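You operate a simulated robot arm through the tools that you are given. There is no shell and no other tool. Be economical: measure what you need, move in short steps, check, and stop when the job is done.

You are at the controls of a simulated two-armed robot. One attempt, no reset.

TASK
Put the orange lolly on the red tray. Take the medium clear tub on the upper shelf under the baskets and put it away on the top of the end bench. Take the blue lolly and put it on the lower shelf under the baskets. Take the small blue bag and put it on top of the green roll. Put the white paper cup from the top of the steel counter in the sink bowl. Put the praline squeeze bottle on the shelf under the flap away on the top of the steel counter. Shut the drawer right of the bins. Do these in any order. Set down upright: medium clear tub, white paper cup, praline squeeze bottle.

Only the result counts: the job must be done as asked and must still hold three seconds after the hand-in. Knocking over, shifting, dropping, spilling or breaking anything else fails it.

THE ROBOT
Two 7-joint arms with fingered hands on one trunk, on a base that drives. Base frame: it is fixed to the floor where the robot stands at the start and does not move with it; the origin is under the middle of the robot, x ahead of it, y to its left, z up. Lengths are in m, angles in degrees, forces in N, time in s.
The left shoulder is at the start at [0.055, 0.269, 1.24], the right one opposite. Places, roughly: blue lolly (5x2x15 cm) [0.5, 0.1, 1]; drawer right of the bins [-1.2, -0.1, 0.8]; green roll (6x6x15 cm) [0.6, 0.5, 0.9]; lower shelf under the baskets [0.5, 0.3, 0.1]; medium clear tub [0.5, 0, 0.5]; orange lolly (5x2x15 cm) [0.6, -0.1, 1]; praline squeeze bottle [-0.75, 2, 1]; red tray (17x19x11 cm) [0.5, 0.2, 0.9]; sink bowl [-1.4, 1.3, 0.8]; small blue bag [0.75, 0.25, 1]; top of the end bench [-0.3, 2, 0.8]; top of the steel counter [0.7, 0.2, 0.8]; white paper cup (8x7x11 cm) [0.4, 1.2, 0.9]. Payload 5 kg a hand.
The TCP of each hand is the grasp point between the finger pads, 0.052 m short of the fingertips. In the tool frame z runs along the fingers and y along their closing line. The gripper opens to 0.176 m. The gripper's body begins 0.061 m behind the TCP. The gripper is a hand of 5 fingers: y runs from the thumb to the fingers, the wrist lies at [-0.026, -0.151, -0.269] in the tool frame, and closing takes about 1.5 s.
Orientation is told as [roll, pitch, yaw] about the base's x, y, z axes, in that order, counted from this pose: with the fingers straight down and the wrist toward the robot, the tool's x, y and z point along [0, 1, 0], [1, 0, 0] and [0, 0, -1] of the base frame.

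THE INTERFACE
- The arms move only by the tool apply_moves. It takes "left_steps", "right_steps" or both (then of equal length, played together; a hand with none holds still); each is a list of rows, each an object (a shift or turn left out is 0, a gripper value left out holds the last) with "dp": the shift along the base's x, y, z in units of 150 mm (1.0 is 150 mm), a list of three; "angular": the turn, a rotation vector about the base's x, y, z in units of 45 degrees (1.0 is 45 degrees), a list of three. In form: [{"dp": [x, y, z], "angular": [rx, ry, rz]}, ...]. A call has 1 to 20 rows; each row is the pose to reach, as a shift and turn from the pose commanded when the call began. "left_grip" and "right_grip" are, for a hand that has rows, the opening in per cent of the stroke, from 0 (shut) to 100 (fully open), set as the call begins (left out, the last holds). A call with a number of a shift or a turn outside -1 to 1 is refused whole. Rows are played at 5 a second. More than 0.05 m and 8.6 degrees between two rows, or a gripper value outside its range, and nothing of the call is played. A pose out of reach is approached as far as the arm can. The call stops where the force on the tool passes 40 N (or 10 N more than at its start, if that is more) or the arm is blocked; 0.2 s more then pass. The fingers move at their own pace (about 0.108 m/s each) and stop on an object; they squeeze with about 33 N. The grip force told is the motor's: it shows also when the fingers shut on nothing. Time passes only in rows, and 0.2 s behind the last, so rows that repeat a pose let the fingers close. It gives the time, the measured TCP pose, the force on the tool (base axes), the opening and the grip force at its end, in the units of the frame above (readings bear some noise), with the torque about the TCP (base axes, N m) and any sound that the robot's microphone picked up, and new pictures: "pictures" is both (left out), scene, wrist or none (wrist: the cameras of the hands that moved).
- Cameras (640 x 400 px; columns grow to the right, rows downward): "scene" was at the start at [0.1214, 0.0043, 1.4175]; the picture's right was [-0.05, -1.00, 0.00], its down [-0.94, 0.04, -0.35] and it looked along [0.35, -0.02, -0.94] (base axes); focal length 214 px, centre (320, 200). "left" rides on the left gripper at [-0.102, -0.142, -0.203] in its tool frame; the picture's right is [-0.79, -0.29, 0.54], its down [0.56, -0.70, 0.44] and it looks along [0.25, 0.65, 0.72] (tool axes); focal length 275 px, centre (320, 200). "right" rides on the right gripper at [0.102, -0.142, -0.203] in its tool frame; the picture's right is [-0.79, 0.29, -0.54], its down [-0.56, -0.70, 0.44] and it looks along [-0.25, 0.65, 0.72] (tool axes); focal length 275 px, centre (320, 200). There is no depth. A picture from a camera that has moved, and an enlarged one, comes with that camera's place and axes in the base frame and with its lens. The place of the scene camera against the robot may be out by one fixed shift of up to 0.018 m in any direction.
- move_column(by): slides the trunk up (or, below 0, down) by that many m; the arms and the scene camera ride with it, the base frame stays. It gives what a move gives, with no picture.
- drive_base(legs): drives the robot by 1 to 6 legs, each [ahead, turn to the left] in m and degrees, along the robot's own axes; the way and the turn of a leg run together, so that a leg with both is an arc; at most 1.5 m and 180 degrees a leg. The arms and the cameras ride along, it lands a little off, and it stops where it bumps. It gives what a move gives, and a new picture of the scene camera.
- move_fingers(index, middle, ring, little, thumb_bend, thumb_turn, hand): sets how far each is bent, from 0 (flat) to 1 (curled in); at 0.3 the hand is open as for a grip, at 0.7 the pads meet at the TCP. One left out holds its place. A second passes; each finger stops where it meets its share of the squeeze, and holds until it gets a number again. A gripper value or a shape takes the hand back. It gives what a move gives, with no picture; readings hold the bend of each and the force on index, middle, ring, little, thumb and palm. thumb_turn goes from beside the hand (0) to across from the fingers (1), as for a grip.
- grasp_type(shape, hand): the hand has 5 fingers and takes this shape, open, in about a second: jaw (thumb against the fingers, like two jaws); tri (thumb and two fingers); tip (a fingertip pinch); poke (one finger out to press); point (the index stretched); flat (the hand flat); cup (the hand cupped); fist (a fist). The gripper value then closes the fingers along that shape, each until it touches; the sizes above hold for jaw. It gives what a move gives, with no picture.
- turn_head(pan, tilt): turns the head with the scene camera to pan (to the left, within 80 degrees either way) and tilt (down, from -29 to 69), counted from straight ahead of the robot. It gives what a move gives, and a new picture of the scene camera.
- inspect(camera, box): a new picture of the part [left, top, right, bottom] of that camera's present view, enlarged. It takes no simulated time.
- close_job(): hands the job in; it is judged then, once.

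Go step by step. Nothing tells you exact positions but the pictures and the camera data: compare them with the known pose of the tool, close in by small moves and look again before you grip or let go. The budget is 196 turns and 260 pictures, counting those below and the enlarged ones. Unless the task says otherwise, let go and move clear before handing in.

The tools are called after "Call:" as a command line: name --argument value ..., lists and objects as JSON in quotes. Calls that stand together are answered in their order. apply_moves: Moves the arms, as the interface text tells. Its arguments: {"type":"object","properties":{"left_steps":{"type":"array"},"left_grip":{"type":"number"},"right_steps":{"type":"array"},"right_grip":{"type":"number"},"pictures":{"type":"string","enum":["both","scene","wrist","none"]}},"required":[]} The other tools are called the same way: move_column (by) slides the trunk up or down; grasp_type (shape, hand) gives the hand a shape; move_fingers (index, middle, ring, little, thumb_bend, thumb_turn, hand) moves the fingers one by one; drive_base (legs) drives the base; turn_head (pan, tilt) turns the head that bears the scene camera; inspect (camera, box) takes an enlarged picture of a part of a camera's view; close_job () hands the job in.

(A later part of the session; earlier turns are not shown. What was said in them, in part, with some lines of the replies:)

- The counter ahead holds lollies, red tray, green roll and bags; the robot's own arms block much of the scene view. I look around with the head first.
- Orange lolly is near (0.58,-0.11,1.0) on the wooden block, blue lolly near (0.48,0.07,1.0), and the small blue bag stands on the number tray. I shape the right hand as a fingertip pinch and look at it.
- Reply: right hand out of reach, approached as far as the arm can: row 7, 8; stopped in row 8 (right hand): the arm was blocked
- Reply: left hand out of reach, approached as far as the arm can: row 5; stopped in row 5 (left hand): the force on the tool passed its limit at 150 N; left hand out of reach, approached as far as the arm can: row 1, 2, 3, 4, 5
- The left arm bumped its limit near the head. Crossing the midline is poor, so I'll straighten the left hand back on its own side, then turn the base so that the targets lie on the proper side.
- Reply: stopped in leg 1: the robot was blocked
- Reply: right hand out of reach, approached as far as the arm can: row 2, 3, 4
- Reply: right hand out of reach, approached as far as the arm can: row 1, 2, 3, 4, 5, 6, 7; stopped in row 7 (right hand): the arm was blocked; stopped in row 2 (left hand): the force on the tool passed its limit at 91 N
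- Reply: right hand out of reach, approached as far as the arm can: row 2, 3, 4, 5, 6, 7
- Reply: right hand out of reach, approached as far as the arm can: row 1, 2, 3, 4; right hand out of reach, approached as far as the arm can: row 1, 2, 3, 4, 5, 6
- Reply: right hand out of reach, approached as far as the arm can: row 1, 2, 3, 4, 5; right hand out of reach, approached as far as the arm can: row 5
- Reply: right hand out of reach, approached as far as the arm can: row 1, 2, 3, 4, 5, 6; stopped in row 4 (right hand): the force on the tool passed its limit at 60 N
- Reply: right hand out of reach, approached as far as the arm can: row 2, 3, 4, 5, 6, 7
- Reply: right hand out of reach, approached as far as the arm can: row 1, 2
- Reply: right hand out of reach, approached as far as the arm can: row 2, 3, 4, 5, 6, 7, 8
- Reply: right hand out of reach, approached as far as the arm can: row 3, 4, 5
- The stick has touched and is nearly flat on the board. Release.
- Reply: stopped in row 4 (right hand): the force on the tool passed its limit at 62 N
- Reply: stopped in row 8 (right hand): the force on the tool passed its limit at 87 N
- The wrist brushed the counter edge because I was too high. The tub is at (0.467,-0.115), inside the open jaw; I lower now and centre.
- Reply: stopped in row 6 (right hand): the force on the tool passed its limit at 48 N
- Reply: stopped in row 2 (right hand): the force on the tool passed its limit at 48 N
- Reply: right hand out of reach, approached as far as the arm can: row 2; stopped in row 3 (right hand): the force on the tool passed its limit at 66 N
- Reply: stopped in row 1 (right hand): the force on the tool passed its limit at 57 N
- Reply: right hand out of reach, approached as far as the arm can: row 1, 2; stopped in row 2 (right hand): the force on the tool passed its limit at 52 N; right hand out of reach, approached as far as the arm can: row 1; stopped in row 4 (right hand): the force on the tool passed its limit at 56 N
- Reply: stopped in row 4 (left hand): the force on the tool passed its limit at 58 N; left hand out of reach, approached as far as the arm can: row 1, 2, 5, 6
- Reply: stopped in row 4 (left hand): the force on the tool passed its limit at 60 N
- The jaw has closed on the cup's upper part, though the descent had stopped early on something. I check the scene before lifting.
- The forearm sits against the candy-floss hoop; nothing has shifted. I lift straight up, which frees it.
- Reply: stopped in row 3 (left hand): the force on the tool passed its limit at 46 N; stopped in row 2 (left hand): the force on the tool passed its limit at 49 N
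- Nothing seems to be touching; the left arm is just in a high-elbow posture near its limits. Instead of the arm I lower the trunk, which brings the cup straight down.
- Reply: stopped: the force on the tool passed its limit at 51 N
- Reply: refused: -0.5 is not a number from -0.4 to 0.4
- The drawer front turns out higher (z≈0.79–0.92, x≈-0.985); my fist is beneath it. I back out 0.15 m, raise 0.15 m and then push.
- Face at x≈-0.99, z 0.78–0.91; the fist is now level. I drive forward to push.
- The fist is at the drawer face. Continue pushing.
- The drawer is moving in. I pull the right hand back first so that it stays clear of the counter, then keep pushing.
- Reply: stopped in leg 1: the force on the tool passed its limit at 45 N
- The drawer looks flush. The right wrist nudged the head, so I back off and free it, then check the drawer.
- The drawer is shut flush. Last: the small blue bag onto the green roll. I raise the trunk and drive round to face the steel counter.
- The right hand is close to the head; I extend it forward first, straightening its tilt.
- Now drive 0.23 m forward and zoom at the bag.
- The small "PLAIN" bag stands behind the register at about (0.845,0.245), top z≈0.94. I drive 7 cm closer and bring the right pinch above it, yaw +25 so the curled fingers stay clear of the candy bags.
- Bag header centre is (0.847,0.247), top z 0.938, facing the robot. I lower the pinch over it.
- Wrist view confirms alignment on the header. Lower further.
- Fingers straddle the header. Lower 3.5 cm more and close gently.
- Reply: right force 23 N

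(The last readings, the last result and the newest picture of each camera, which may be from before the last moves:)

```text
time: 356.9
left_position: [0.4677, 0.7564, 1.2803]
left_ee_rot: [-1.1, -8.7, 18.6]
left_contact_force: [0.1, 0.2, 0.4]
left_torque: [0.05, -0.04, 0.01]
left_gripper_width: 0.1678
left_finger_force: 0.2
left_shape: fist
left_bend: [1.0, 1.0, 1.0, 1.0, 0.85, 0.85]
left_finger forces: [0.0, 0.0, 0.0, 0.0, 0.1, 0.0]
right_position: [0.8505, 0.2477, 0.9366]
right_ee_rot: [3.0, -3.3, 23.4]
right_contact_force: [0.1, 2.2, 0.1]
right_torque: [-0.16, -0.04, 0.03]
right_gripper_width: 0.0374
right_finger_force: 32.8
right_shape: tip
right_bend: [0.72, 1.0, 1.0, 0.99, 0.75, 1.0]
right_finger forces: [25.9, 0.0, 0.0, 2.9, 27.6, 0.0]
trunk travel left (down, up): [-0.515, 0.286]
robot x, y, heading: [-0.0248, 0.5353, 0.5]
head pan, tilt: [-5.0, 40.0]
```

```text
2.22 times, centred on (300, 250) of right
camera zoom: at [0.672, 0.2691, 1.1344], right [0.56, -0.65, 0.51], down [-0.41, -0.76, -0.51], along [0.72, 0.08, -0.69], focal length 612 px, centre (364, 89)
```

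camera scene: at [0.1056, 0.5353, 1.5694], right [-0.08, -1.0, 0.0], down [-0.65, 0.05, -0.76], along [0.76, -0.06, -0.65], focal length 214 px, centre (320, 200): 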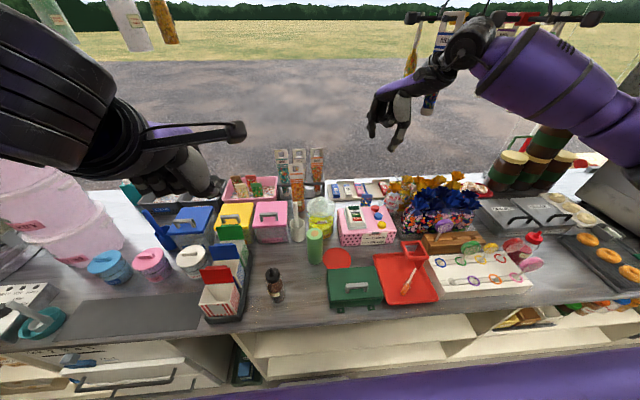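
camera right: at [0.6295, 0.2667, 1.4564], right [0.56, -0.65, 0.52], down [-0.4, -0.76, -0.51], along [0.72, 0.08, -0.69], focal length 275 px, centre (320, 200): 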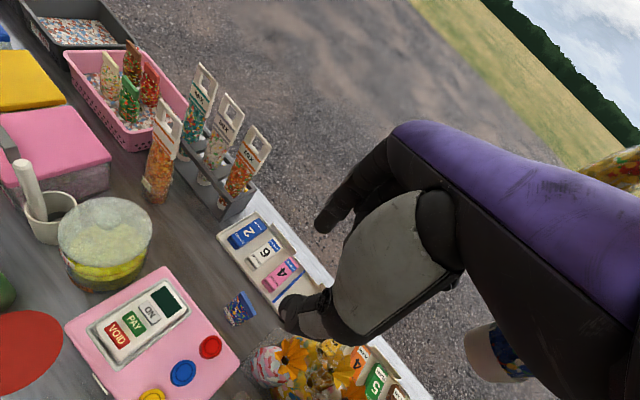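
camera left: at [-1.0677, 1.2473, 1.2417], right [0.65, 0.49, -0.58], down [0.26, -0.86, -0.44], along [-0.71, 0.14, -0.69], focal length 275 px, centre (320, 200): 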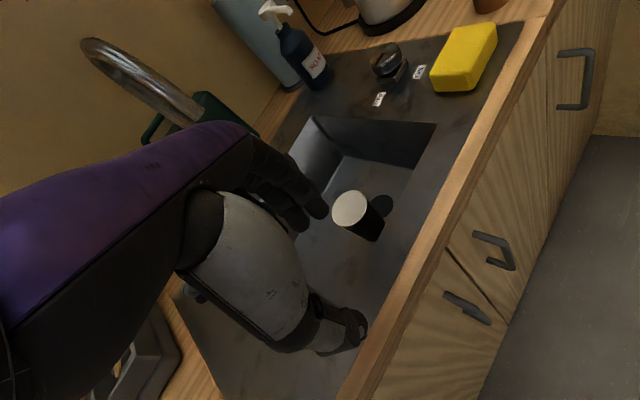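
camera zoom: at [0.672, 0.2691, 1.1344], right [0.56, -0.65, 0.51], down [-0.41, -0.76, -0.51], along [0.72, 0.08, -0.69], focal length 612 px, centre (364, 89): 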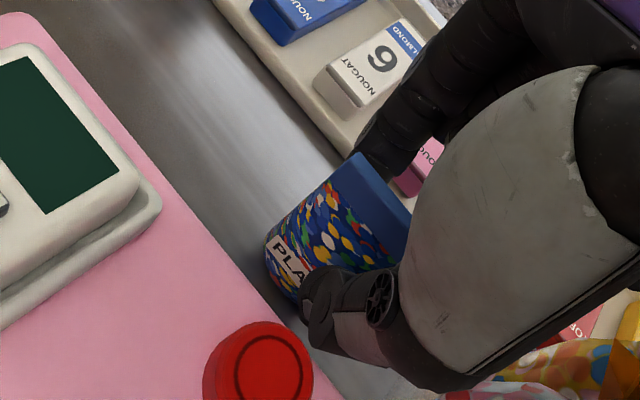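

Gripped (26–28 N). Lift straight up slowly.

Call:
apply_moves --right_steps '[{"dp": [0, 0, 0.1]}, {"dp": [0, 0, 0.2]}, {"dp": [0, 0, 0.4]}, {"dp": [0, 0, 0.65]}, {"dp": [0, 0, 0.9]}, {"dp": [0, 0, 1.0]}]'

Call:
inspect --camera "scene" --box '[270, 120, 450, 250]'

```text
time: 358.3
left_position: [0.4688, 0.7559, 1.2799]
left_ee_rot: [-1.2, -8.7, 18.7]
left_contact_force: [0.7, 0.3, 0.6]
left_torque: [0.04, 0.0, 0.01]
left_gripper_width: 0.1678
left_finger_force: 0.1
left_shape: fist
left_bend: [1.0, 1.0, 1.0, 1.0, 0.85, 0.85]
left_finger forces: [0.1, 0.0, 0.0, 0.0, 0.0, 0.0]
right_position: [0.8485, 0.2482, 1.0843]
right_ee_rot: [3.0, -3.1, 23.4]
right_contact_force: [0.3, -0.2, -0.9]
right_torque: [-0.02, -0.02, 0.01]
right_gripper_width: 0.0375
right_finger_force: 33.6
right_shape: tip
right_bend: [0.72, 1.0, 1.0, 1.0, 0.75, 1.0]
right_finger forces: [25.8, 0.0, 0.1, 0.0, 27.4, 0.1]
trunk travel left (down, up): [-0.515, 0.286]
robot x, y, heading: [-0.024, 0.5368, 0.5]
head pan, tilt: [-5.0, 40.0]
camera scene: at [0.1081, 0.535, 1.569], right [-0.08, -1.0, 0.0], down [-0.65, 0.05, -0.76], along [0.75, -0.06, -0.65], focal length 214 px, centre (320, 200)
camera right: at [0.6707, 0.271, 1.2828], right [0.56, -0.65, 0.51], down [-0.41, -0.76, -0.51], along [0.72, 0.08, -0.69], focal length 275 px, centre (320, 200)
```

scene: 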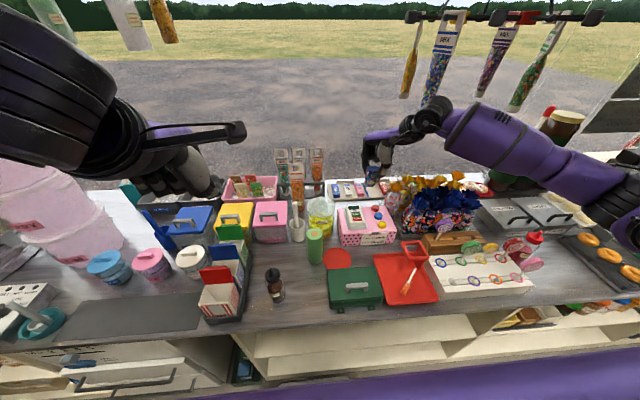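
right: 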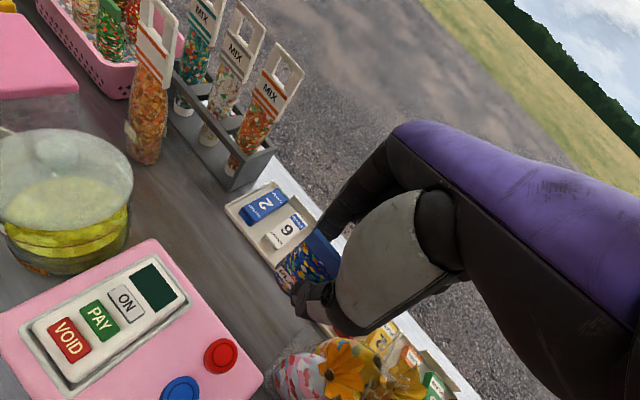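

```text
3.08 times, centred on (360, 185) of scene
camera zoom: at [0.1081, 0.535, 1.569], right [-0.08, -1.0, 0.0], down [-0.65, 0.05, -0.76], along [0.75, -0.06, -0.65], focal length 660 px, centre (197, 246)
```

zoom: 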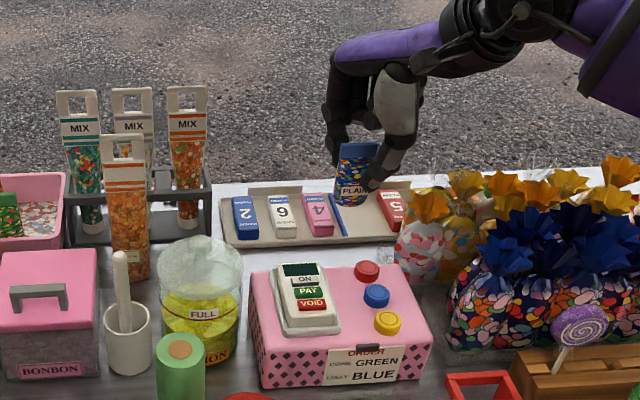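

The bag hangs upright in the pinch. I raise it and carry it over toward the green roll.

Call:
apply_moves --right_steps '[{"dp": [0, 0, 0.25]}, {"dp": [0, 0, 0.5]}, {"dp": [-0.1, 0.1, 0.77]}, {"dp": [-0.25, 0.3, 0.77]}, {"dp": [-0.4, 0.5, 0.77]}, {"dp": [-0.6, 0.7, 0.77]}, {"dp": [-0.8, 0.85, 0.77]}, {"dp": [-1.0, 1.0, 0.77]}, {"dp": [-1.0, 1.0, 0.77]}]' --pictures "none"

Call:
apply_moves --right_steps '[{"dp": [-0.1, 0.15, 0]}, {"dp": [-0.25, 0.3, 0]}, {"dp": [-0.4, 0.5, 0]}, {"dp": [-0.5, 0.7, 0]}, {"dp": [-0.5, 0.7, 0]}]'

Call:
inspect --camera "scene" --box '[250, 130, 430, 260]'

```text
time: 360.3
left_position: [0.4688, 0.7544, 1.2796]
left_ee_rot: [-1.1, -8.7, 18.7]
left_contact_force: [0.5, -1.3, -0.1]
left_torque: [0.15, 0.05, 0.07]
left_gripper_width: 0.1679
left_finger_force: 0.0
left_shape: fist
left_bend: [1.0, 1.0, 1.0, 1.0, 0.85, 0.85]
left_finger forces: [0.0, 0.0, 0.1, 0.0, 0.1, 0.1]
right_position: [0.6988, 0.396, 1.2003]
right_ee_rot: [3.1, -3.1, 23.3]
right_contact_force: [1.3, -0.4, -1.3]
right_torque: [0.2, 0.07, 0.08]
right_gripper_width: 0.0373
right_finger_force: 32.9
right_shape: tip
right_bend: [0.72, 1.0, 1.0, 1.0, 0.75, 1.0]
right_finger forces: [25.8, 0.0, 0.0, 0.0, 27.2, 0.1]
trunk travel left (down, up): [-0.515, 0.286]
robot x, y, heading: [-0.0293, 0.5353, 0.1]
head pan, tilt: [-5.0, 40.0]
```

```text
time: 361.5
left_position: [0.4685, 0.7547, 1.2795]
left_ee_rot: [-1.1, -8.8, 18.7]
left_contact_force: [0.1, -0.5, -0.1]
left_torque: [0.1, -0.02, 0.0]
left_gripper_width: 0.168
left_finger_force: 0.1
left_shape: fist
left_bend: [1.0, 1.0, 1.0, 1.0, 0.85, 0.85]
left_finger forces: [0.0, 0.0, 0.1, 0.0, 0.0, 0.0]
right_position: [0.6243, 0.5023, 1.1995]
right_ee_rot: [3.0, -3.4, 23.4]
right_contact_force: [0.5, -1.1, -0.7]
right_torque: [0.04, -0.01, 0.01]
right_gripper_width: 0.0372
right_finger_force: 32.7
right_shape: tip
right_bend: [0.72, 1.0, 1.0, 1.0, 0.75, 1.0]
right_finger forces: [25.7, 0.0, 0.0, 0.0, 27.1, 0.0]
trunk travel left (down, up): [-0.515, 0.286]
robot x, y, heading: [-0.0306, 0.5349, 0.2]
head pan, tilt: [-5.0, 40.0]
camera scene: at [0.1078, 0.5342, 1.569], right [-0.08, -1.0, 0.0], down [-0.65, 0.05, -0.76], along [0.75, -0.06, -0.65], focal length 214 px, centre (320, 200)
camera right: at [0.4472, 0.5246, 1.3984], right [0.56, -0.65, 0.51], down [-0.41, -0.76, -0.51], along [0.72, 0.08, -0.69], focal length 275 px, centre (320, 200)
```

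scene: 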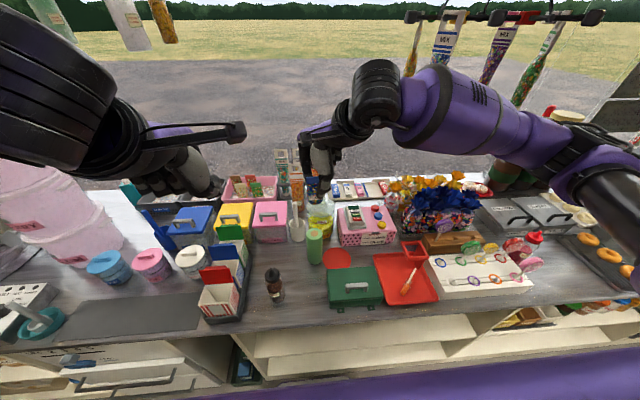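
right: 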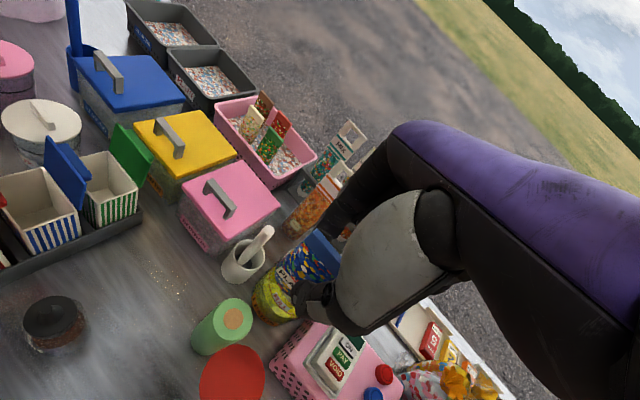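

```text
3.08 times, centred on (340, 195) of scene
camera zoom: at [0.1078, 0.5342, 1.569], right [-0.08, -1.0, 0.0], down [-0.65, 0.05, -0.76], along [0.75, -0.06, -0.65], focal length 660 px, centre (258, 215)
```

zoom: 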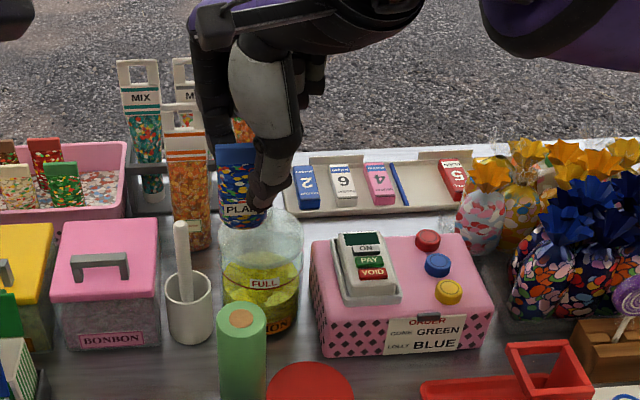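

Roll top is about (0.59,0.507,0.985). I centre the bag over it and lower to a couple of centimetres above.

Call:
apply_moves --right_steps '[{"dp": [-0.1, 0.04, 0]}, {"dp": [-0.2, 0.07, 0]}, {"dp": [-0.2, 0.07, -0.15]}, {"dp": [-0.2, 0.07, -0.3]}, {"dp": [-0.2, 0.07, -0.3]}]' --pictures "none"

Call:
inspect --camera "right" --box '[180, 200, 380, 340]'

Call:
inspect --camera "scene" --box '[270, 160, 390, 260]'

```text
time: 362.7
left_position: [0.4684, 0.7557, 1.2799]
left_ee_rot: [-1.2, -8.7, 18.7]
left_contact_force: [0.0, -0.1, -0.2]
left_torque: [0.02, -0.01, 0.02]
left_gripper_width: 0.1682
left_finger_force: 0.0
left_shape: fist
left_bend: [1.0, 1.0, 1.0, 1.0, 0.85, 0.85]
left_finger forces: [0.0, 0.1, 0.0, 0.0, 0.0, 0.1]
right_position: [0.5942, 0.5137, 1.155]
right_ee_rot: [3.0, -3.3, 23.4]
right_contact_force: [-0.4, -0.8, -1.4]
right_torque: [-0.01, 0.01, 0.01]
right_gripper_width: 0.0374
right_finger_force: 32.4
right_shape: tip
right_bend: [0.72, 1.0, 1.0, 1.0, 0.75, 1.0]
right_finger forces: [25.7, 0.0, 0.0, 0.1, 27.0, 0.0]
trunk travel left (down, up): [-0.515, 0.286]
robot x, y, heading: [-0.0258, 0.5363, 0.5]
head pan, tilt: [-5.0, 40.0]
```

```text
2.86 times, centred on (280, 270) of right
camera zoom: at [0.4167, 0.5358, 1.3542], right [0.56, -0.65, 0.51], down [-0.41, -0.76, -0.51], along [0.72, 0.08, -0.69], focal length 786 px, centre (434, 0)
```

zoom: 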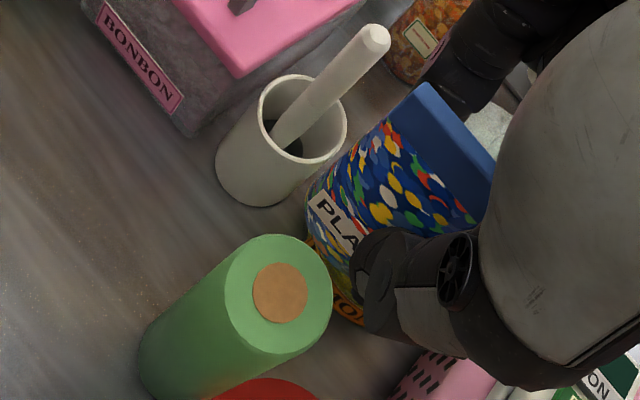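

```text
4.00 times, centred on (330, 210) of scene
camera zoom: at [0.1079, 0.5352, 1.5691], right [-0.08, -1.0, 0.0], down [-0.65, 0.05, -0.76], along [0.75, -0.06, -0.65], focal length 858 px, centre (280, 160)
```

zoom: 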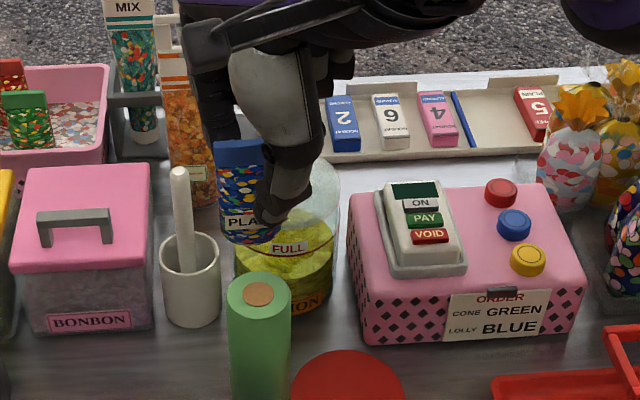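

Alignment within about 5 mm; I nudge it and lower slowly until the bag rests on the roll.

Call:
apply_moves --right_steps '[{"dp": [0.015, -0.035, -0.06]}, {"dp": [0.015, -0.035, -0.12]}, {"dp": [0.015, -0.035, -0.18]}, {"dp": [0.015, -0.035, -0.22]}, {"dp": [0.015, -0.035, -0.25]}, {"dp": [0.015, -0.035, -0.25]}]' --pictures "none"

Call:
inspect --camera "right" --box '[180, 200, 380, 340]'

Call:
inspect --camera "scene" --box '[270, 170, 370, 260]'

```text
time: 364.1
left_position: [0.4687, 0.7557, 1.2806]
left_ee_rot: [-1.1, -8.7, 18.7]
left_contact_force: [-0.5, 0.7, 0.6]
left_torque: [0.02, 0.01, -0.01]
left_gripper_width: 0.168
left_finger_force: 0.1
left_shape: fist
left_bend: [1.0, 1.0, 1.0, 1.0, 0.85, 0.85]
left_finger forces: [0.1, 0.0, 0.0, 0.1, 0.1, 0.0]
right_position: [0.5974, 0.5073, 1.1191]
right_ee_rot: [3.0, -3.3, 23.4]
right_contact_force: [0.5, 0.9, -0.2]
right_torque: [0.03, 0.0, -0.03]
right_gripper_width: 0.0374
right_finger_force: 33.5
right_shape: tip
right_bend: [0.72, 1.0, 1.0, 1.0, 0.75, 1.0]
right_finger forces: [25.6, 0.0, 0.0, 0.0, 27.0, 0.0]
trunk travel left (down, up): [-0.515, 0.286]
robot x, y, heading: [-0.0272, 0.5344, 0.2]
head pan, tilt: [-5.0, 40.0]
```

```text
2.86 times, centred on (280, 270) of right
camera zoom: at [0.4187, 0.53, 1.318], right [0.56, -0.65, 0.51], down [-0.41, -0.76, -0.51], along [0.72, 0.08, -0.69], focal length 786 px, centre (434, 0)
```

zoom: 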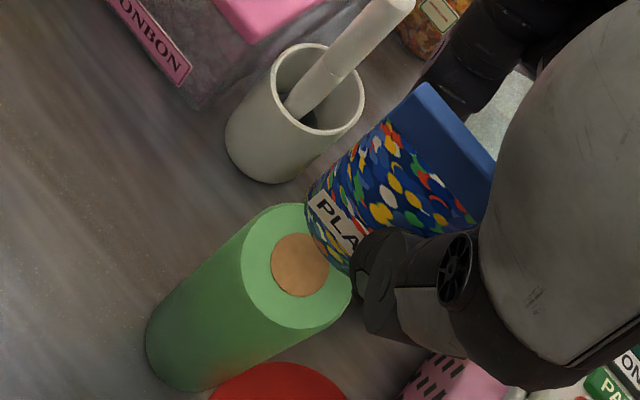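

```text
4.44 times, centred on (320, 215) of scene
camera zoom: at [0.1079, 0.5351, 1.569], right [-0.08, -1.0, 0.0], down [-0.65, 0.05, -0.76], along [0.75, -0.06, -0.65], focal length 953 px, centre (320, 133)
```

zoom: 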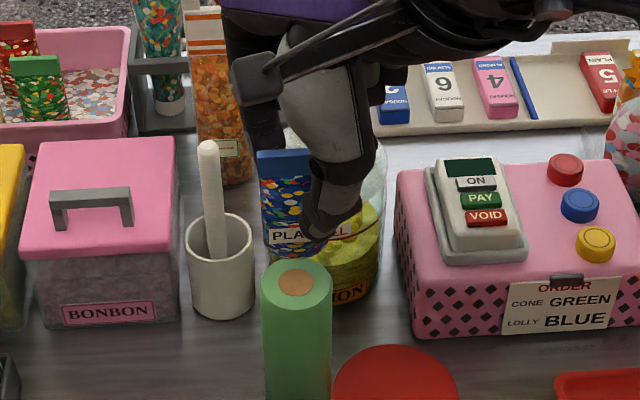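

Good alignment. Continue down to contact.

Call:
apply_moves --right_steps '[{"dp": [0.015, 0.015, -0.04]}, {"dp": [0.015, 0.015, -0.08]}, {"dp": [0.015, 0.015, -0.11]}, {"dp": [0.015, 0.015, -0.14]}, {"dp": [0.015, 0.015, -0.14]}]' --pictures "none"

Call:
inspect --camera "right" --box '[180, 200, 380, 340]'

```text
time: 365.3
left_position: [0.4677, 0.7554, 1.2805]
left_ee_rot: [-1.3, -8.8, 18.6]
left_contact_force: [-0.2, 0.1, 0.4]
left_torque: [-0.02, 0.0, 0.03]
left_gripper_width: 0.168
left_finger_force: 0.0
left_shape: fist
left_bend: [1.0, 1.0, 1.0, 1.0, 0.85, 0.85]
left_finger forces: [0.0, 0.1, 0.1, 0.1, 0.0, 0.0]
right_position: [0.5983, 0.5109, 1.0992]
right_ee_rot: [3.0, -3.3, 23.5]
right_contact_force: [0.8, -0.2, -0.7]
right_torque: [0.0, -0.03, 0.02]
right_gripper_width: 0.0374
right_finger_force: 32.6
right_shape: tip
right_bend: [0.72, 1.0, 1.0, 1.0, 0.75, 1.0]
right_finger forces: [25.6, 0.0, 0.0, 0.1, 26.9, 0.0]
trunk travel left (down, up): [-0.515, 0.286]
robot x, y, heading: [-0.0257, 0.5349, 0.4]
head pan, tilt: [-5.0, 40.0]
```

```text
2.86 times, centred on (280, 270) of right
camera zoom: at [0.4201, 0.5321, 1.2973], right [0.56, -0.65, 0.51], down [-0.41, -0.76, -0.51], along [0.72, 0.08, -0.69], focal length 786 px, centre (434, 0)
```

zoom: 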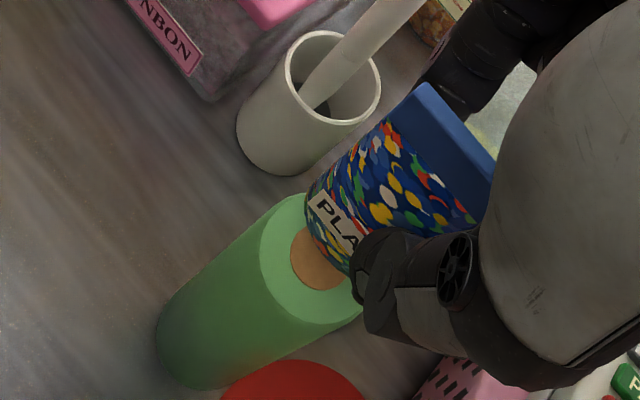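

Call:
inspect --camera "scene" --box '[285, 180, 345, 250]'

```text
5.71 times, centred on (315, 215) of scene
camera zoom: at [0.1079, 0.5352, 1.5691], right [-0.08, -1.0, 0.0], down [-0.65, 0.05, -0.76], along [0.75, -0.06, -0.65], focal length 1226 px, centre (349, 114)
```

zoom: 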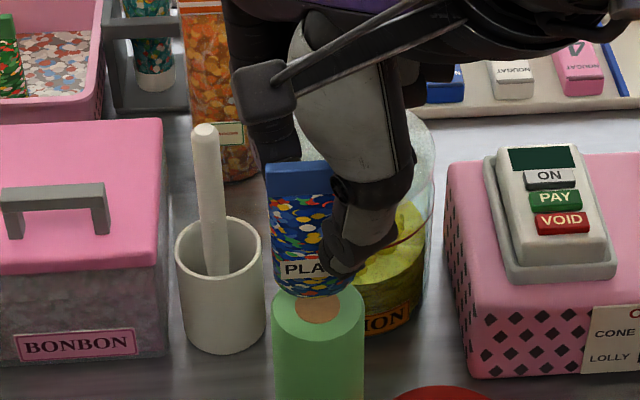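

Both views say the bag is ~7 mm too far and 5 mm too far left. I correct and lower to contact.

Call:
apply_moves --right_steps '[{"dp": [-0.05, -0.035, 0]}, {"dp": [-0.05, -0.035, -0.03]}, {"dp": [-0.05, -0.035, -0.05]}, {"dp": [-0.05, -0.035, -0.07]}, {"dp": [-0.05, -0.035, -0.09]}, {"dp": [-0.05, -0.035, -0.09]}]' --pictures "none"

```text
time: 366.7
left_position: [0.4679, 0.7561, 1.2812]
left_ee_rot: [-1.2, -8.8, 18.7]
left_contact_force: [0.2, 0.7, -0.5]
left_torque: [0.0, 0.0, -0.03]
left_gripper_width: 0.1681
left_finger_force: 0.1
left_shape: fist
left_bend: [1.0, 1.0, 1.0, 1.0, 0.85, 0.85]
left_finger forces: [0.1, 0.0, 0.0, 0.1, 0.0, 0.1]
right_position: [0.5917, 0.505, 1.0852]
right_ee_rot: [3.1, -3.3, 23.4]
right_contact_force: [0.7, 0.2, -0.5]
right_torque: [-0.03, -0.02, -0.02]
right_gripper_width: 0.0375
right_finger_force: 33.0
right_shape: tip
right_bend: [0.72, 1.0, 1.0, 1.0, 0.75, 1.0]
right_finger forces: [25.6, 0.1, 0.0, 0.0, 26.9, 0.1]
trunk travel left (down, up): [-0.515, 0.286]
robot x, y, heading: [-0.0277, 0.534, 0.4]
head pan, tilt: [-5.0, 40.0]
```

No contact yet; continue in millimetre steps.

Call:
apply_moves --right_steps '[{"dp": [0, 0, -0.02]}, {"dp": [0, 0, -0.04]}, {"dp": [0, 0, -0.06]}, {"dp": [0, 0, -0.08]}, {"dp": [0, 0, -0.08]}]' --pictures "none"

Call:
inspect --camera "scene" --box '[285, 180, 345, 250]'

```text
time: 367.7
left_position: [0.4606, 0.7514, 1.2965]
left_ee_rot: [-2.6, -9.8, 20.0]
left_contact_force: [-1.4, 1.0, 0.1]
left_torque: [-0.08, -0.31, -0.03]
left_gripper_width: 0.1679
left_finger_force: 0.0
left_shape: fist
left_bend: [1.0, 1.0, 1.0, 1.0, 0.85, 0.85]
left_finger forces: [0.0, 0.0, 0.1, 0.1, 0.1, 0.0]
right_position: [0.5785, 0.5049, 1.0871]
right_ee_rot: [2.8, -4.7, 23.4]
right_contact_force: [0.2, -3.3, -1.3]
right_torque: [0.32, 0.13, 0.06]
right_gripper_width: 0.0375
right_finger_force: 33.3
right_shape: tip
right_bend: [0.72, 1.0, 1.0, 1.0, 0.75, 1.0]
right_finger forces: [26.7, 0.0, 0.1, 0.1, 27.3, 0.0]
trunk travel left (down, up): [-0.515, 0.286]
robot x, y, heading: [-0.0296, 0.5344, 0.4]
head pan, tilt: [-5.0, 40.0]
stopped in row 4 (right hand): the force on the tool passed its limit at 43 N (the readings are from after the stop); the commanded pose is now the measured one
```

```text
5.71 times, centred on (315, 215) of scene
camera zoom: at [0.1052, 0.5348, 1.5689], right [-0.08, -1.0, 0.0], down [-0.65, 0.05, -0.76], along [0.76, -0.06, -0.65], focal length 1226 px, centre (349, 114)
```

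zoom: 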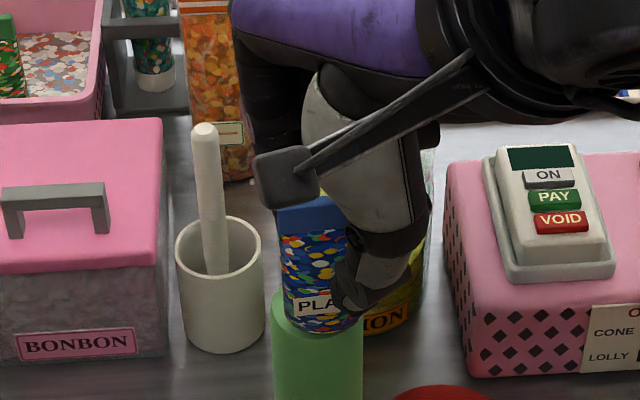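

The arm jumped 1.3 cm toward the robot at a limit. I put it back and use the trunk for the last descent.

Call:
apply_moves --right_steps '[{"dp": [0.03, 0, 0.03], "angular": [-0.006, 0.015, 0]}, {"dp": [0.06, 0, 0.05], "angular": [-0.012, 0.03, 0]}, {"dp": [0.087, 0, 0.05], "angular": [-0.012, 0.03, 0]}, {"dp": [0.087, 0, 0.05], "angular": [-0.012, 0.03, 0]}]' --pictures "none"

Call:
inspect --camera "scene" --box '[285, 180, 345, 250]'

```text
time: 368.7
left_position: [0.4613, 0.7512, 1.2947]
left_ee_rot: [-2.6, -9.7, 19.8]
left_contact_force: [-0.4, -0.2, 0.4]
left_torque: [0.01, -0.07, -0.01]
left_gripper_width: 0.1679
left_finger_force: 0.1
left_shape: fist
left_bend: [1.0, 1.0, 1.0, 1.0, 0.85, 0.85]
left_finger forces: [0.0, 0.1, 0.0, 0.0, 0.1, 0.1]
right_position: [0.5909, 0.5063, 1.0946]
right_ee_rot: [2.7, -3.2, 23.4]
right_contact_force: [-0.7, -0.5, -0.3]
right_torque: [-0.01, -0.06, -0.03]
right_gripper_width: 0.0376
right_finger_force: 32.9
right_shape: tip
right_bend: [0.72, 1.0, 1.0, 1.0, 0.75, 1.0]
right_finger forces: [26.6, 0.1, 0.0, 0.0, 27.2, 0.0]
trunk travel left (down, up): [-0.515, 0.286]
robot x, y, heading: [-0.0261, 0.5372, 0.4]
head pan, tilt: [-5.0, 40.0]
```

```text
5.71 times, centred on (315, 215) of scene
camera zoom: at [0.1067, 0.5351, 1.5692], right [-0.08, -1.0, 0.0], down [-0.65, 0.05, -0.76], along [0.76, -0.06, -0.65], focal length 1226 px, centre (349, 114)
```

zoom: 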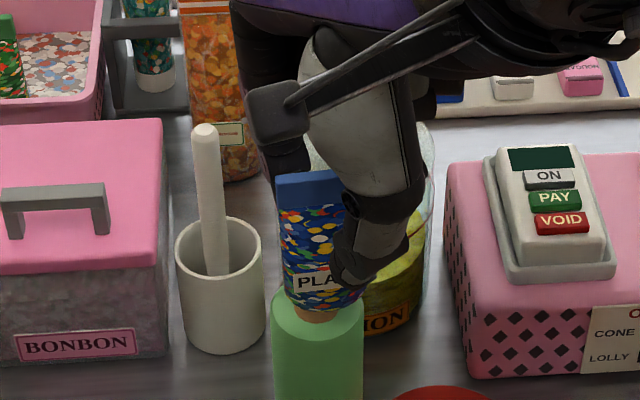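

Well aligned now. I lower with the trunk in small steps.

Call:
move_column --by -0.01

Call:
move_column --by -0.006

```text
time: 369.3
left_position: [0.4613, 0.7518, 1.2827]
left_ee_rot: [-2.5, -9.5, 19.9]
left_contact_force: [-0.4, -0.1, -0.3]
left_torque: [-0.01, -0.01, -0.02]
left_gripper_width: 0.1677
left_finger_force: 0.1
left_shape: fist
left_bend: [1.0, 1.0, 1.0, 1.0, 0.85, 0.85]
left_finger forces: [0.0, 0.0, 0.1, 0.0, 0.0, 0.0]
right_position: [0.5933, 0.5058, 1.0836]
right_ee_rot: [2.7, -3.1, 23.4]
right_contact_force: [-0.3, 0.5, -0.4]
right_torque: [-0.01, -0.05, 0.0]
right_gripper_width: 0.0376
right_finger_force: 32.9
right_shape: tip
right_bend: [0.72, 1.0, 1.0, 1.0, 0.75, 1.0]
right_finger forces: [26.5, 0.1, 0.1, 0.0, 27.2, 0.1]
trunk travel left (down, up): [-0.505, 0.296]
robot x, y, heading: [-0.0298, 0.5351, 0.4]
head pan, tilt: [-5.0, 40.0]
```

```text
time: 369.8
left_position: [0.4617, 0.7519, 1.2769]
left_ee_rot: [-2.4, -9.5, 19.9]
left_contact_force: [0.8, -0.4, -0.2]
left_torque: [-0.01, -0.05, -0.01]
left_gripper_width: 0.1681
left_finger_force: 0.1
left_shape: fist
left_bend: [1.0, 1.0, 1.0, 1.0, 0.85, 0.85]
left_finger forces: [0.1, 0.1, 0.0, 0.0, 0.0, 0.1]
right_position: [0.592, 0.5056, 1.0812]
right_ee_rot: [2.8, -3.3, 23.4]
right_contact_force: [0.3, -2.8, 22.3]
right_torque: [-0.08, 0.08, -0.05]
right_gripper_width: 0.0379
right_finger_force: 33.1
right_shape: tip
right_bend: [0.72, 1.0, 1.0, 1.0, 0.75, 1.0]
right_finger forces: [31.3, 0.0, 0.0, 0.0, 30.6, 0.1]
trunk travel left (down, up): [-0.499, 0.302]
robot x, y, heading: [-0.026, 0.5356, 0.4]
head pan, tilt: [-5.0, 40.0]
```

Contact at 22 N. I relieve it by 3 mm and check alignment before letting go.

Call:
move_column --by 0.003

Call:
inspect --camera "scene" --box '[285, 180, 345, 250]'

Call:
inspect --camera "right" --box '[200, 200, 360, 320]'

```text
time: 370.4
left_position: [0.4635, 0.7517, 1.2801]
left_ee_rot: [-2.5, -9.5, 19.8]
left_contact_force: [-0.1, 0.3, 0.1]
left_torque: [0.02, 0.0, 0.01]
left_gripper_width: 0.1679
left_finger_force: 0.1
left_shape: fist
left_bend: [1.0, 1.0, 1.0, 1.0, 0.85, 0.85]
left_finger forces: [0.1, 0.0, 0.0, 0.1, 0.0, 0.0]
right_position: [0.5917, 0.5058, 1.0803]
right_ee_rot: [2.8, -3.2, 23.3]
right_contact_force: [1.3, -0.4, 13.8]
right_torque: [0.09, -0.08, -0.04]
right_gripper_width: 0.0376
right_finger_force: 32.8
right_shape: tip
right_bend: [0.72, 1.0, 1.0, 1.0, 0.75, 1.0]
right_finger forces: [31.0, 0.0, 0.0, 0.0, 28.7, 0.1]
trunk travel left (down, up): [-0.502, 0.299]
robot x, y, heading: [-0.0278, 0.5325, 0.3]
head pan, tilt: [-5.0, 40.0]
```

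```text
5.71 times, centred on (315, 215) of scene
camera zoom: at [0.1087, 0.5351, 1.556], right [-0.08, -1.0, 0.0], down [-0.65, 0.05, -0.76], along [0.75, -0.06, -0.65], focal length 1226 px, centre (349, 114)
```

zoom: 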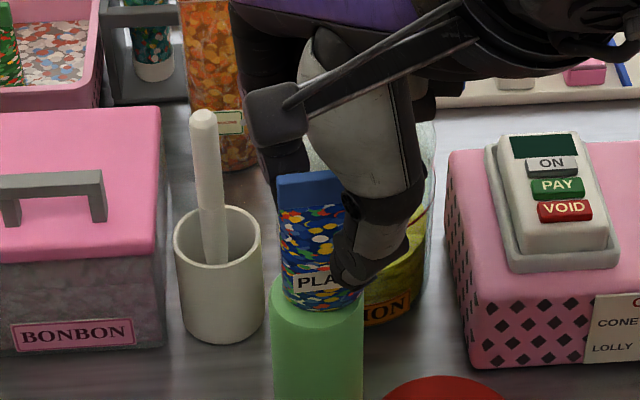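

```text
3.33 times, centred on (280, 260) of right
camera zoom: at [0.415, 0.5285, 1.2796], right [0.56, -0.65, 0.52], down [-0.41, -0.76, -0.51], along [0.72, 0.07, -0.69], focal length 918 px, centre (453, 0)
```

zoom: 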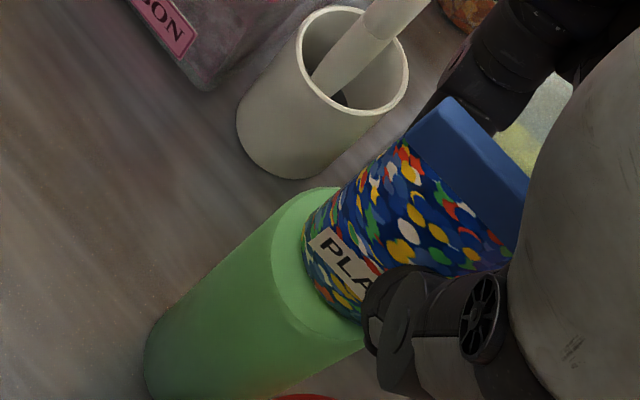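

The bag sits on the roll, about 8 mm too far back. I lift 8 mm, shift 7 mm toward me and 3 mm left, and set it down again.

Call:
move_column --by 0.012

Call:
apply_moves --right_steps '[{"dp": [-0.025, 0.01, 0]}, {"dp": [-0.05, 0.02, 0]}, {"dp": [-0.05, 0.02, 0]}]' --pictures "none"

Call:
move_column --by -0.01

Call:
inspect --camera "scene" --box '[285, 180, 345, 250]'

```text
time: 370.9
left_position: [0.4634, 0.7513, 1.2949]
left_ee_rot: [-2.5, -9.6, 19.9]
left_contact_force: [-0.7, -0.1, -1.0]
left_torque: [-0.04, 0.02, -0.01]
left_gripper_width: 0.1681
left_finger_force: 0.1
left_shape: fist
left_bend: [1.0, 1.0, 1.0, 1.0, 0.85, 0.85]
left_finger forces: [0.0, 0.0, 0.1, 0.0, 0.1, 0.1]
right_position: [0.5914, 0.5051, 1.091]
right_ee_rot: [2.8, -2.9, 23.3]
right_contact_force: [0.0, 0.3, -1.2]
right_torque: [0.0, 0.05, 0.02]
right_gripper_width: 0.0374
right_finger_force: 33.4
right_shape: tip
right_bend: [0.72, 1.0, 1.0, 1.0, 0.75, 1.0]
right_finger forces: [26.7, 0.0, 0.2, 0.1, 27.4, 0.0]
trunk travel left (down, up): [-0.514, 0.287]
robot x, y, heading: [-0.0292, 0.5337, 0.3]
head pan, tilt: [-5.0, 40.0]
```

```text
time: 371.8
left_position: [0.4617, 0.7519, 1.2944]
left_ee_rot: [-2.6, -9.8, 19.9]
left_contact_force: [0.2, -0.6, 0.6]
left_torque: [0.01, 0.0, 0.03]
left_gripper_width: 0.1679
left_finger_force: 0.0
left_shape: fist
left_bend: [1.0, 1.0, 1.0, 1.0, 0.85, 0.85]
left_finger forces: [0.0, 0.0, 0.0, 0.0, 0.1, 0.0]
right_position: [0.5849, 0.5078, 1.0932]
right_ee_rot: [2.7, -3.1, 23.4]
right_contact_force: [-0.3, -1.3, -0.4]
right_torque: [0.02, -0.05, -0.04]
right_gripper_width: 0.0377
right_finger_force: 32.8
right_shape: tip
right_bend: [0.72, 1.0, 1.0, 1.0, 0.75, 1.0]
right_finger forces: [26.8, 0.0, 0.1, 0.0, 27.4, 0.1]
trunk travel left (down, up): [-0.514, 0.287]
robot x, y, heading: [-0.0267, 0.5331, 0.2]
head pan, tilt: [-5.0, 40.0]
```

```text
time: 372.3
left_position: [0.4628, 0.752, 1.2836]
left_ee_rot: [-2.4, -9.5, 19.9]
left_contact_force: [-1.5, 0.9, -0.1]
left_torque: [-0.02, -0.05, -0.02]
left_gripper_width: 0.1681
left_finger_force: 0.0
left_shape: fist
left_bend: [1.0, 1.0, 1.0, 1.0, 0.85, 0.85]
left_finger forces: [0.0, 0.1, 0.0, 0.0, 0.0, 0.1]
right_position: [0.5854, 0.5083, 1.0833]
right_ee_rot: [2.8, -3.2, 23.3]
right_contact_force: [-0.7, 0.5, -1.8]
right_torque: [-0.02, -0.07, 0.0]
right_gripper_width: 0.0374
right_finger_force: 33.0
right_shape: tip
right_bend: [0.72, 1.0, 1.0, 1.0, 0.75, 1.0]
right_finger forces: [26.7, 0.1, 0.1, 0.1, 27.3, 0.0]
trunk travel left (down, up): [-0.504, 0.297]
robot x, y, heading: [-0.0266, 0.5343, 0.5]
head pan, tilt: [-5.0, 40.0]
```

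```text
5.71 times, centred on (315, 215) of scene
camera zoom: at [0.1085, 0.5352, 1.558], right [-0.08, -1.0, 0.0], down [-0.65, 0.05, -0.76], along [0.75, -0.06, -0.65], focal length 1226 px, centre (349, 114)
```

zoom: 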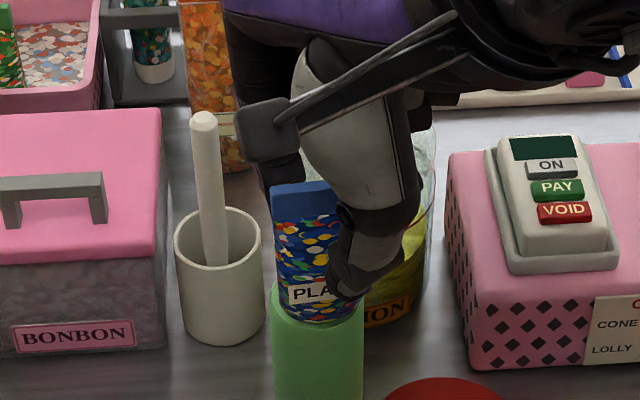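

Centred now. Lower to light contact.

Call:
move_column --by -0.004

```text
time: 372.9
left_position: [0.4624, 0.7514, 1.2787]
left_ee_rot: [-2.5, -9.5, 19.9]
left_contact_force: [0.3, -0.2, 0.6]
left_torque: [-0.01, -0.02, -0.03]
left_gripper_width: 0.1678
left_finger_force: 0.1
left_shape: fist
left_bend: [1.0, 1.0, 1.0, 1.0, 0.85, 0.85]
left_finger forces: [0.1, 0.0, 0.0, 0.1, 0.1, 0.0]
right_position: [0.5864, 0.5097, 1.0802]
right_ee_rot: [2.8, -3.2, 23.5]
right_contact_force: [-1.0, -2.1, 16.1]
right_torque: [-0.09, 0.07, -0.02]
right_gripper_width: 0.0379
right_finger_force: 33.3
right_shape: tip
right_bend: [0.72, 1.0, 1.0, 1.0, 0.75, 1.0]
right_finger forces: [30.0, 0.0, 0.1, 0.0, 30.2, 0.1]
trunk travel left (down, up): [-0.5, 0.301]
robot x, y, heading: [-0.0277, 0.5362, 0.2]
head pan, tilt: [-5.0, 40.0]
```

Call:
move_column --by 0.003

Call:
apply_moves --right_steps '[{"dp": [0, 0, 0]}, {"dp": [0, 0, 0]}, {"dp": [0, 0, 0]}, {"dp": [0, 0, 0]}, {"dp": [0, 0, 0]}]' --right_grip 42 --pictures "none"

Call:
inspect --camera "right" --box '[200, 180, 360, 320]'

```text
time: 373.4
left_position: [0.4631, 0.7527, 1.2806]
left_ee_rot: [-2.5, -9.4, 19.9]
left_contact_force: [0.1, 1.2, -0.4]
left_torque: [0.05, 0.01, 0.0]
left_gripper_width: 0.1681
left_finger_force: 0.2
left_shape: fist
left_bend: [1.0, 1.0, 1.0, 1.0, 0.85, 0.85]
left_finger forces: [0.0, 0.0, 0.1, 0.1, 0.0, 0.0]
right_position: [0.5846, 0.5081, 1.0806]
right_ee_rot: [2.8, -3.0, 23.5]
right_contact_force: [-0.1, -0.3, 4.1]
right_torque: [0.08, -0.02, 0.02]
right_gripper_width: 0.0379
right_finger_force: 33.0
right_shape: tip
right_bend: [0.72, 1.0, 1.0, 1.0, 0.75, 1.0]
right_finger forces: [28.6, 0.0, 0.0, 0.0, 27.8, 0.0]
trunk travel left (down, up): [-0.503, 0.298]
robot x, y, heading: [-0.0286, 0.5349, 0.2]
head pan, tilt: [-5.0, 40.0]
```

```text
time: 374.6
left_position: [0.4624, 0.752, 1.2813]
left_ee_rot: [-2.5, -9.6, 19.9]
left_contact_force: [-0.9, 0.7, -0.2]
left_torque: [0.02, 0.01, -0.01]
left_gripper_width: 0.1678
left_finger_force: 0.1
left_shape: fist
left_bend: [1.0, 1.0, 1.0, 1.0, 0.85, 0.85]
left_finger forces: [0.0, 0.0, 0.0, 0.1, 0.1, 0.1]
right_position: [0.5846, 0.5092, 1.0811]
right_ee_rot: [2.8, -3.0, 23.4]
right_contact_force: [-0.6, 0.5, -0.2]
right_torque: [0.0, 0.0, 0.04]
right_gripper_width: 0.0734
right_finger_force: 0.1
right_shape: tip
right_bend: [0.73, 0.98, 0.99, 0.99, 0.72, 1.0]
right_finger forces: [0.0, 0.0, 0.0, 0.0, 0.0, 0.1]
trunk travel left (down, up): [-0.503, 0.298]
robot x, y, heading: [-0.0263, 0.5344, 0.3]
head pan, tilt: [-5.0, 40.0]
```

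```text
2.86 times, centred on (280, 250) of right
camera zoom: at [0.4078, 0.5315, 1.2805], right [0.56, -0.65, 0.52], down [-0.41, -0.76, -0.51], along [0.72, 0.07, -0.69], focal length 786 px, centre (434, 57)
```

zoom: 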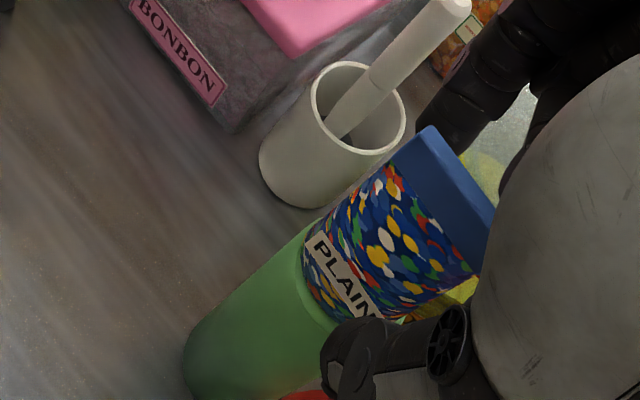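

The bag stands free on the roll. I rise straight up with the trunk.

Call:
move_column --by 0.06

Call:
move_column --by 0.15

Call:
inspect --camera "scene" --box '[230, 140, 470, 300]'

```text
time: 375.6
left_position: [0.4606, 0.7526, 1.3472]
left_ee_rot: [-2.8, -10.2, 20.0]
left_contact_force: [0.6, 0.2, 0.0]
left_torque: [-0.01, 0.02, 0.01]
left_gripper_width: 0.1679
left_finger_force: 0.0
left_shape: fist
left_bend: [1.0, 1.0, 1.0, 1.0, 0.85, 0.85]
left_finger forces: [0.0, 0.0, 0.0, 0.1, 0.0, 0.0]
right_position: [0.5862, 0.5085, 1.1422]
right_ee_rot: [2.8, -3.0, 23.3]
right_contact_force: [-0.5, 0.0, -0.4]
right_torque: [0.04, -0.02, -0.01]
right_gripper_width: 0.0736
right_finger_force: 0.1
right_shape: tip
right_bend: [0.73, 0.98, 0.99, 0.99, 0.72, 1.0]
right_finger forces: [0.1, 0.1, 0.1, 0.1, 0.1, 0.0]
trunk travel left (down, up): [-0.563, 0.238]
robot x, y, heading: [-0.0249, 0.5333, 0.3]
head pan, tilt: [-5.0, 40.0]
```

```text
time: 377.3
left_position: [0.4578, 0.7516, 1.5056]
left_ee_rot: [-3.1, -10.9, 20.1]
left_contact_force: [0.4, -0.3, 0.2]
left_torque: [-0.06, 0.0, 0.0]
left_gripper_width: 0.1681
left_finger_force: 0.0
left_shape: fist
left_bend: [1.0, 1.0, 1.0, 1.0, 0.85, 0.85]
left_finger forces: [0.0, 0.0, 0.0, 0.0, 0.0, 0.0]
right_position: [0.5853, 0.5088, 1.2906]
right_ee_rot: [2.8, -3.1, 23.4]
right_contact_force: [0.4, -1.2, 0.2]
right_torque: [0.03, 0.01, -0.04]
right_gripper_width: 0.0736
right_finger_force: 0.0
right_shape: tip
right_bend: [0.73, 0.98, 0.99, 0.99, 0.72, 1.0]
right_finger forces: [0.0, 0.0, 0.1, 0.0, 0.0, 0.1]
trunk travel left (down, up): [-0.713, 0.088]
robot x, y, heading: [-0.0263, 0.5345, 0.5]
head pan, tilt: [-5.0, 40.0]
```

```text
2.50 times, centred on (350, 220) of scene
camera zoom: at [0.1013, 0.5351, 1.7672], right [-0.08, -1.0, 0.0], down [-0.65, 0.05, -0.76], along [0.75, -0.06, -0.65], focal length 536 px, centre (245, 150)
```

zoom: 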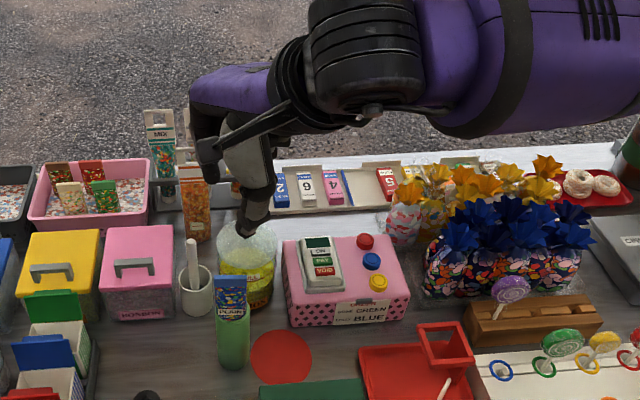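

The bag stands centred on the roll. I back away and take a last look.

Call:
drive_base --legs '[[-0.3, 0]]'

Call:
turn_head --pan 0 --tilt 45

Call:
inspect --camera "scene" --box '[160, 100, 480, 300]'

```text
time: 380.0
left_position: [0.1519, 0.7476, 1.506]
left_ee_rot: [-3.3, -11.0, 20.0]
left_contact_force: [-0.3, -0.4, 1.3]
left_torque: [0.03, -0.06, 0.0]
left_gripper_width: 0.1683
left_finger_force: 0.0
left_shape: fist
left_bend: [1.0, 1.0, 1.0, 1.0, 0.85, 0.85]
left_finger forces: [0.0, 0.1, 0.1, 0.0, 0.0, 0.0]
right_position: [0.2767, 0.5052, 1.2919]
right_ee_rot: [2.9, -3.1, 23.3]
right_contact_force: [-0.6, -1.1, 0.2]
right_torque: [-0.02, -0.08, -0.01]
right_gripper_width: 0.0737
right_finger_force: 0.0
right_shape: tip
right_bend: [0.73, 0.98, 0.99, 0.99, 0.72, 1.0]
right_finger forces: [0.1, 0.0, 0.0, 0.0, 0.1, 0.0]
trunk travel left (down, up): [-0.713, 0.088]
robot x, y, heading: [-0.3339, 0.5319, 0.6]
head pan, tilt: [-5.0, 40.0]
camera scene: at [-0.2073, 0.5326, 1.7675], right [-0.08, -1.0, 0.0], down [-0.65, 0.05, -0.76], along [0.75, -0.06, -0.65], focal length 214 px, centre (320, 200)
```

scene: 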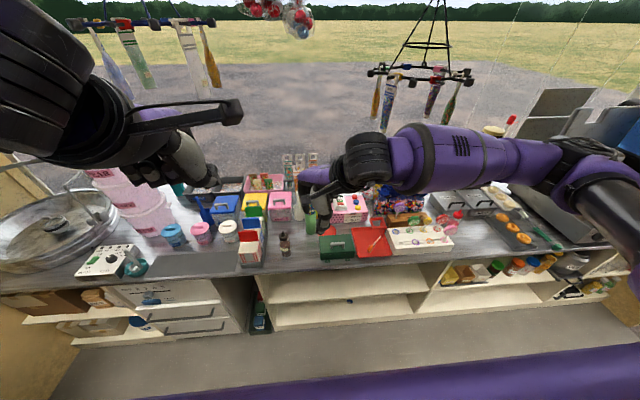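

```text
time: 380.6
left_position: [0.1448, 0.7434, 1.5222]
left_ee_rot: [-4.7, -11.8, 21.4]
left_contact_force: [-0.3, -0.3, 0.2]
left_torque: [0.0, 0.02, 0.01]
left_gripper_width: 0.1682
left_finger_force: 0.1
left_shape: fist
left_bend: [1.0, 1.0, 1.0, 1.0, 0.85, 0.85]
left_finger forces: [0.1, 0.0, 0.1, 0.0, 0.0, 0.0]
right_position: [0.2623, 0.5046, 1.2991]
right_ee_rot: [2.5, -3.7, 23.3]
right_contact_force: [0.2, 0.5, 0.0]
right_torque: [0.0, 0.0, 0.0]
right_gripper_width: 0.0741
right_finger_force: 0.1
right_shape: tip
right_bend: [0.73, 0.98, 0.99, 0.99, 0.72, 1.0]
right_finger forces: [0.0, 0.0, 0.0, 0.0, 0.0, 0.1]
trunk travel left (down, up): [-0.713, 0.088]
robot x, y, heading: [-0.3328, 0.5361, 0.2]
head pan, tilt: [0.0, 45.0]
camera scene: at [-0.2092, 0.54, 1.7601], right [0.0, -1.0, 0.0], down [-0.72, 0.0, -0.7], along [0.7, 0.0, -0.72], focal length 214 px, centre (320, 200)
```

scene: 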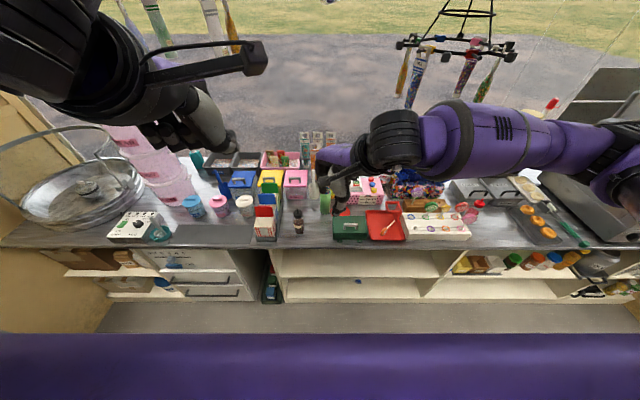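

```text
2.00 times, centred on (320, 200) of scene
camera zoom: at [-0.2092, 0.54, 1.7601], right [0.0, -1.0, 0.0], down [-0.72, 0.0, -0.7], along [0.7, 0.0, -0.72], focal length 429 px, centre (320, 200)
```

zoom: 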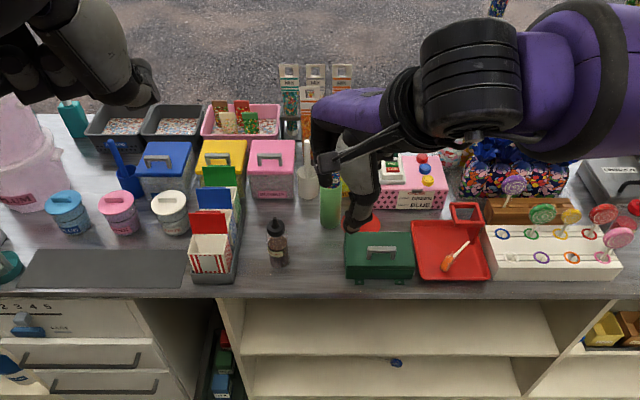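

Everything else looks right; one wrist view confirms the bag.

Call:
inspect --camera "right" --box '[100, 100, 420, 300]'

```text
2.00 times, centred on (260, 200) of right
camera zoom: at [0.0816, 0.5276, 1.4958], right [0.55, -0.65, 0.52], down [-0.4, -0.76, -0.51], along [0.73, 0.07, -0.68], focal length 551 px, centre (440, 200)
```

zoom: 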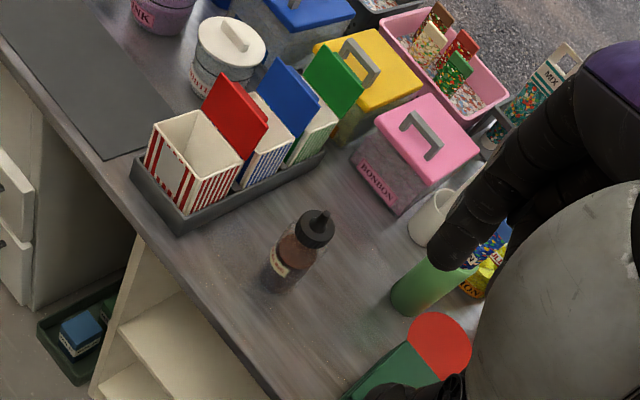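

The bag is still on the roll, both hands are empty and clear, and all seven jobs have been carried out, so I hand in.

Call:
close_job

```text
The job is handed in.
```

I carried out all seven jobs and handed the work in; the tool confirmed the hand-in but reported no result.

- **Orange lolly:** lying on the red tray.
- **Medium tub:** upright on the end bench, between the large and small tubs.
- **Blue lolly:** lying on the lower shelf under the baskets.
- **Small blue bag:** standing on top of the green roll; I last saw it there in a partly hidden wrist view just before handing in.
- **White paper cup:** upright in the sink bowl.
- **Praline bottle:** upright on the steel counter.
- **Drawer:** pushed shut and flush with its neighbours.

There were light bumps along the way. The left forearm seems to have leaned on the candy-floss hoop, and a hand appeared to touch the faucet spout. A thumb also pressed something, probably the register's back edge. In the pictures I took afterwards nothing looked moved, though I did not check each spot closely again.
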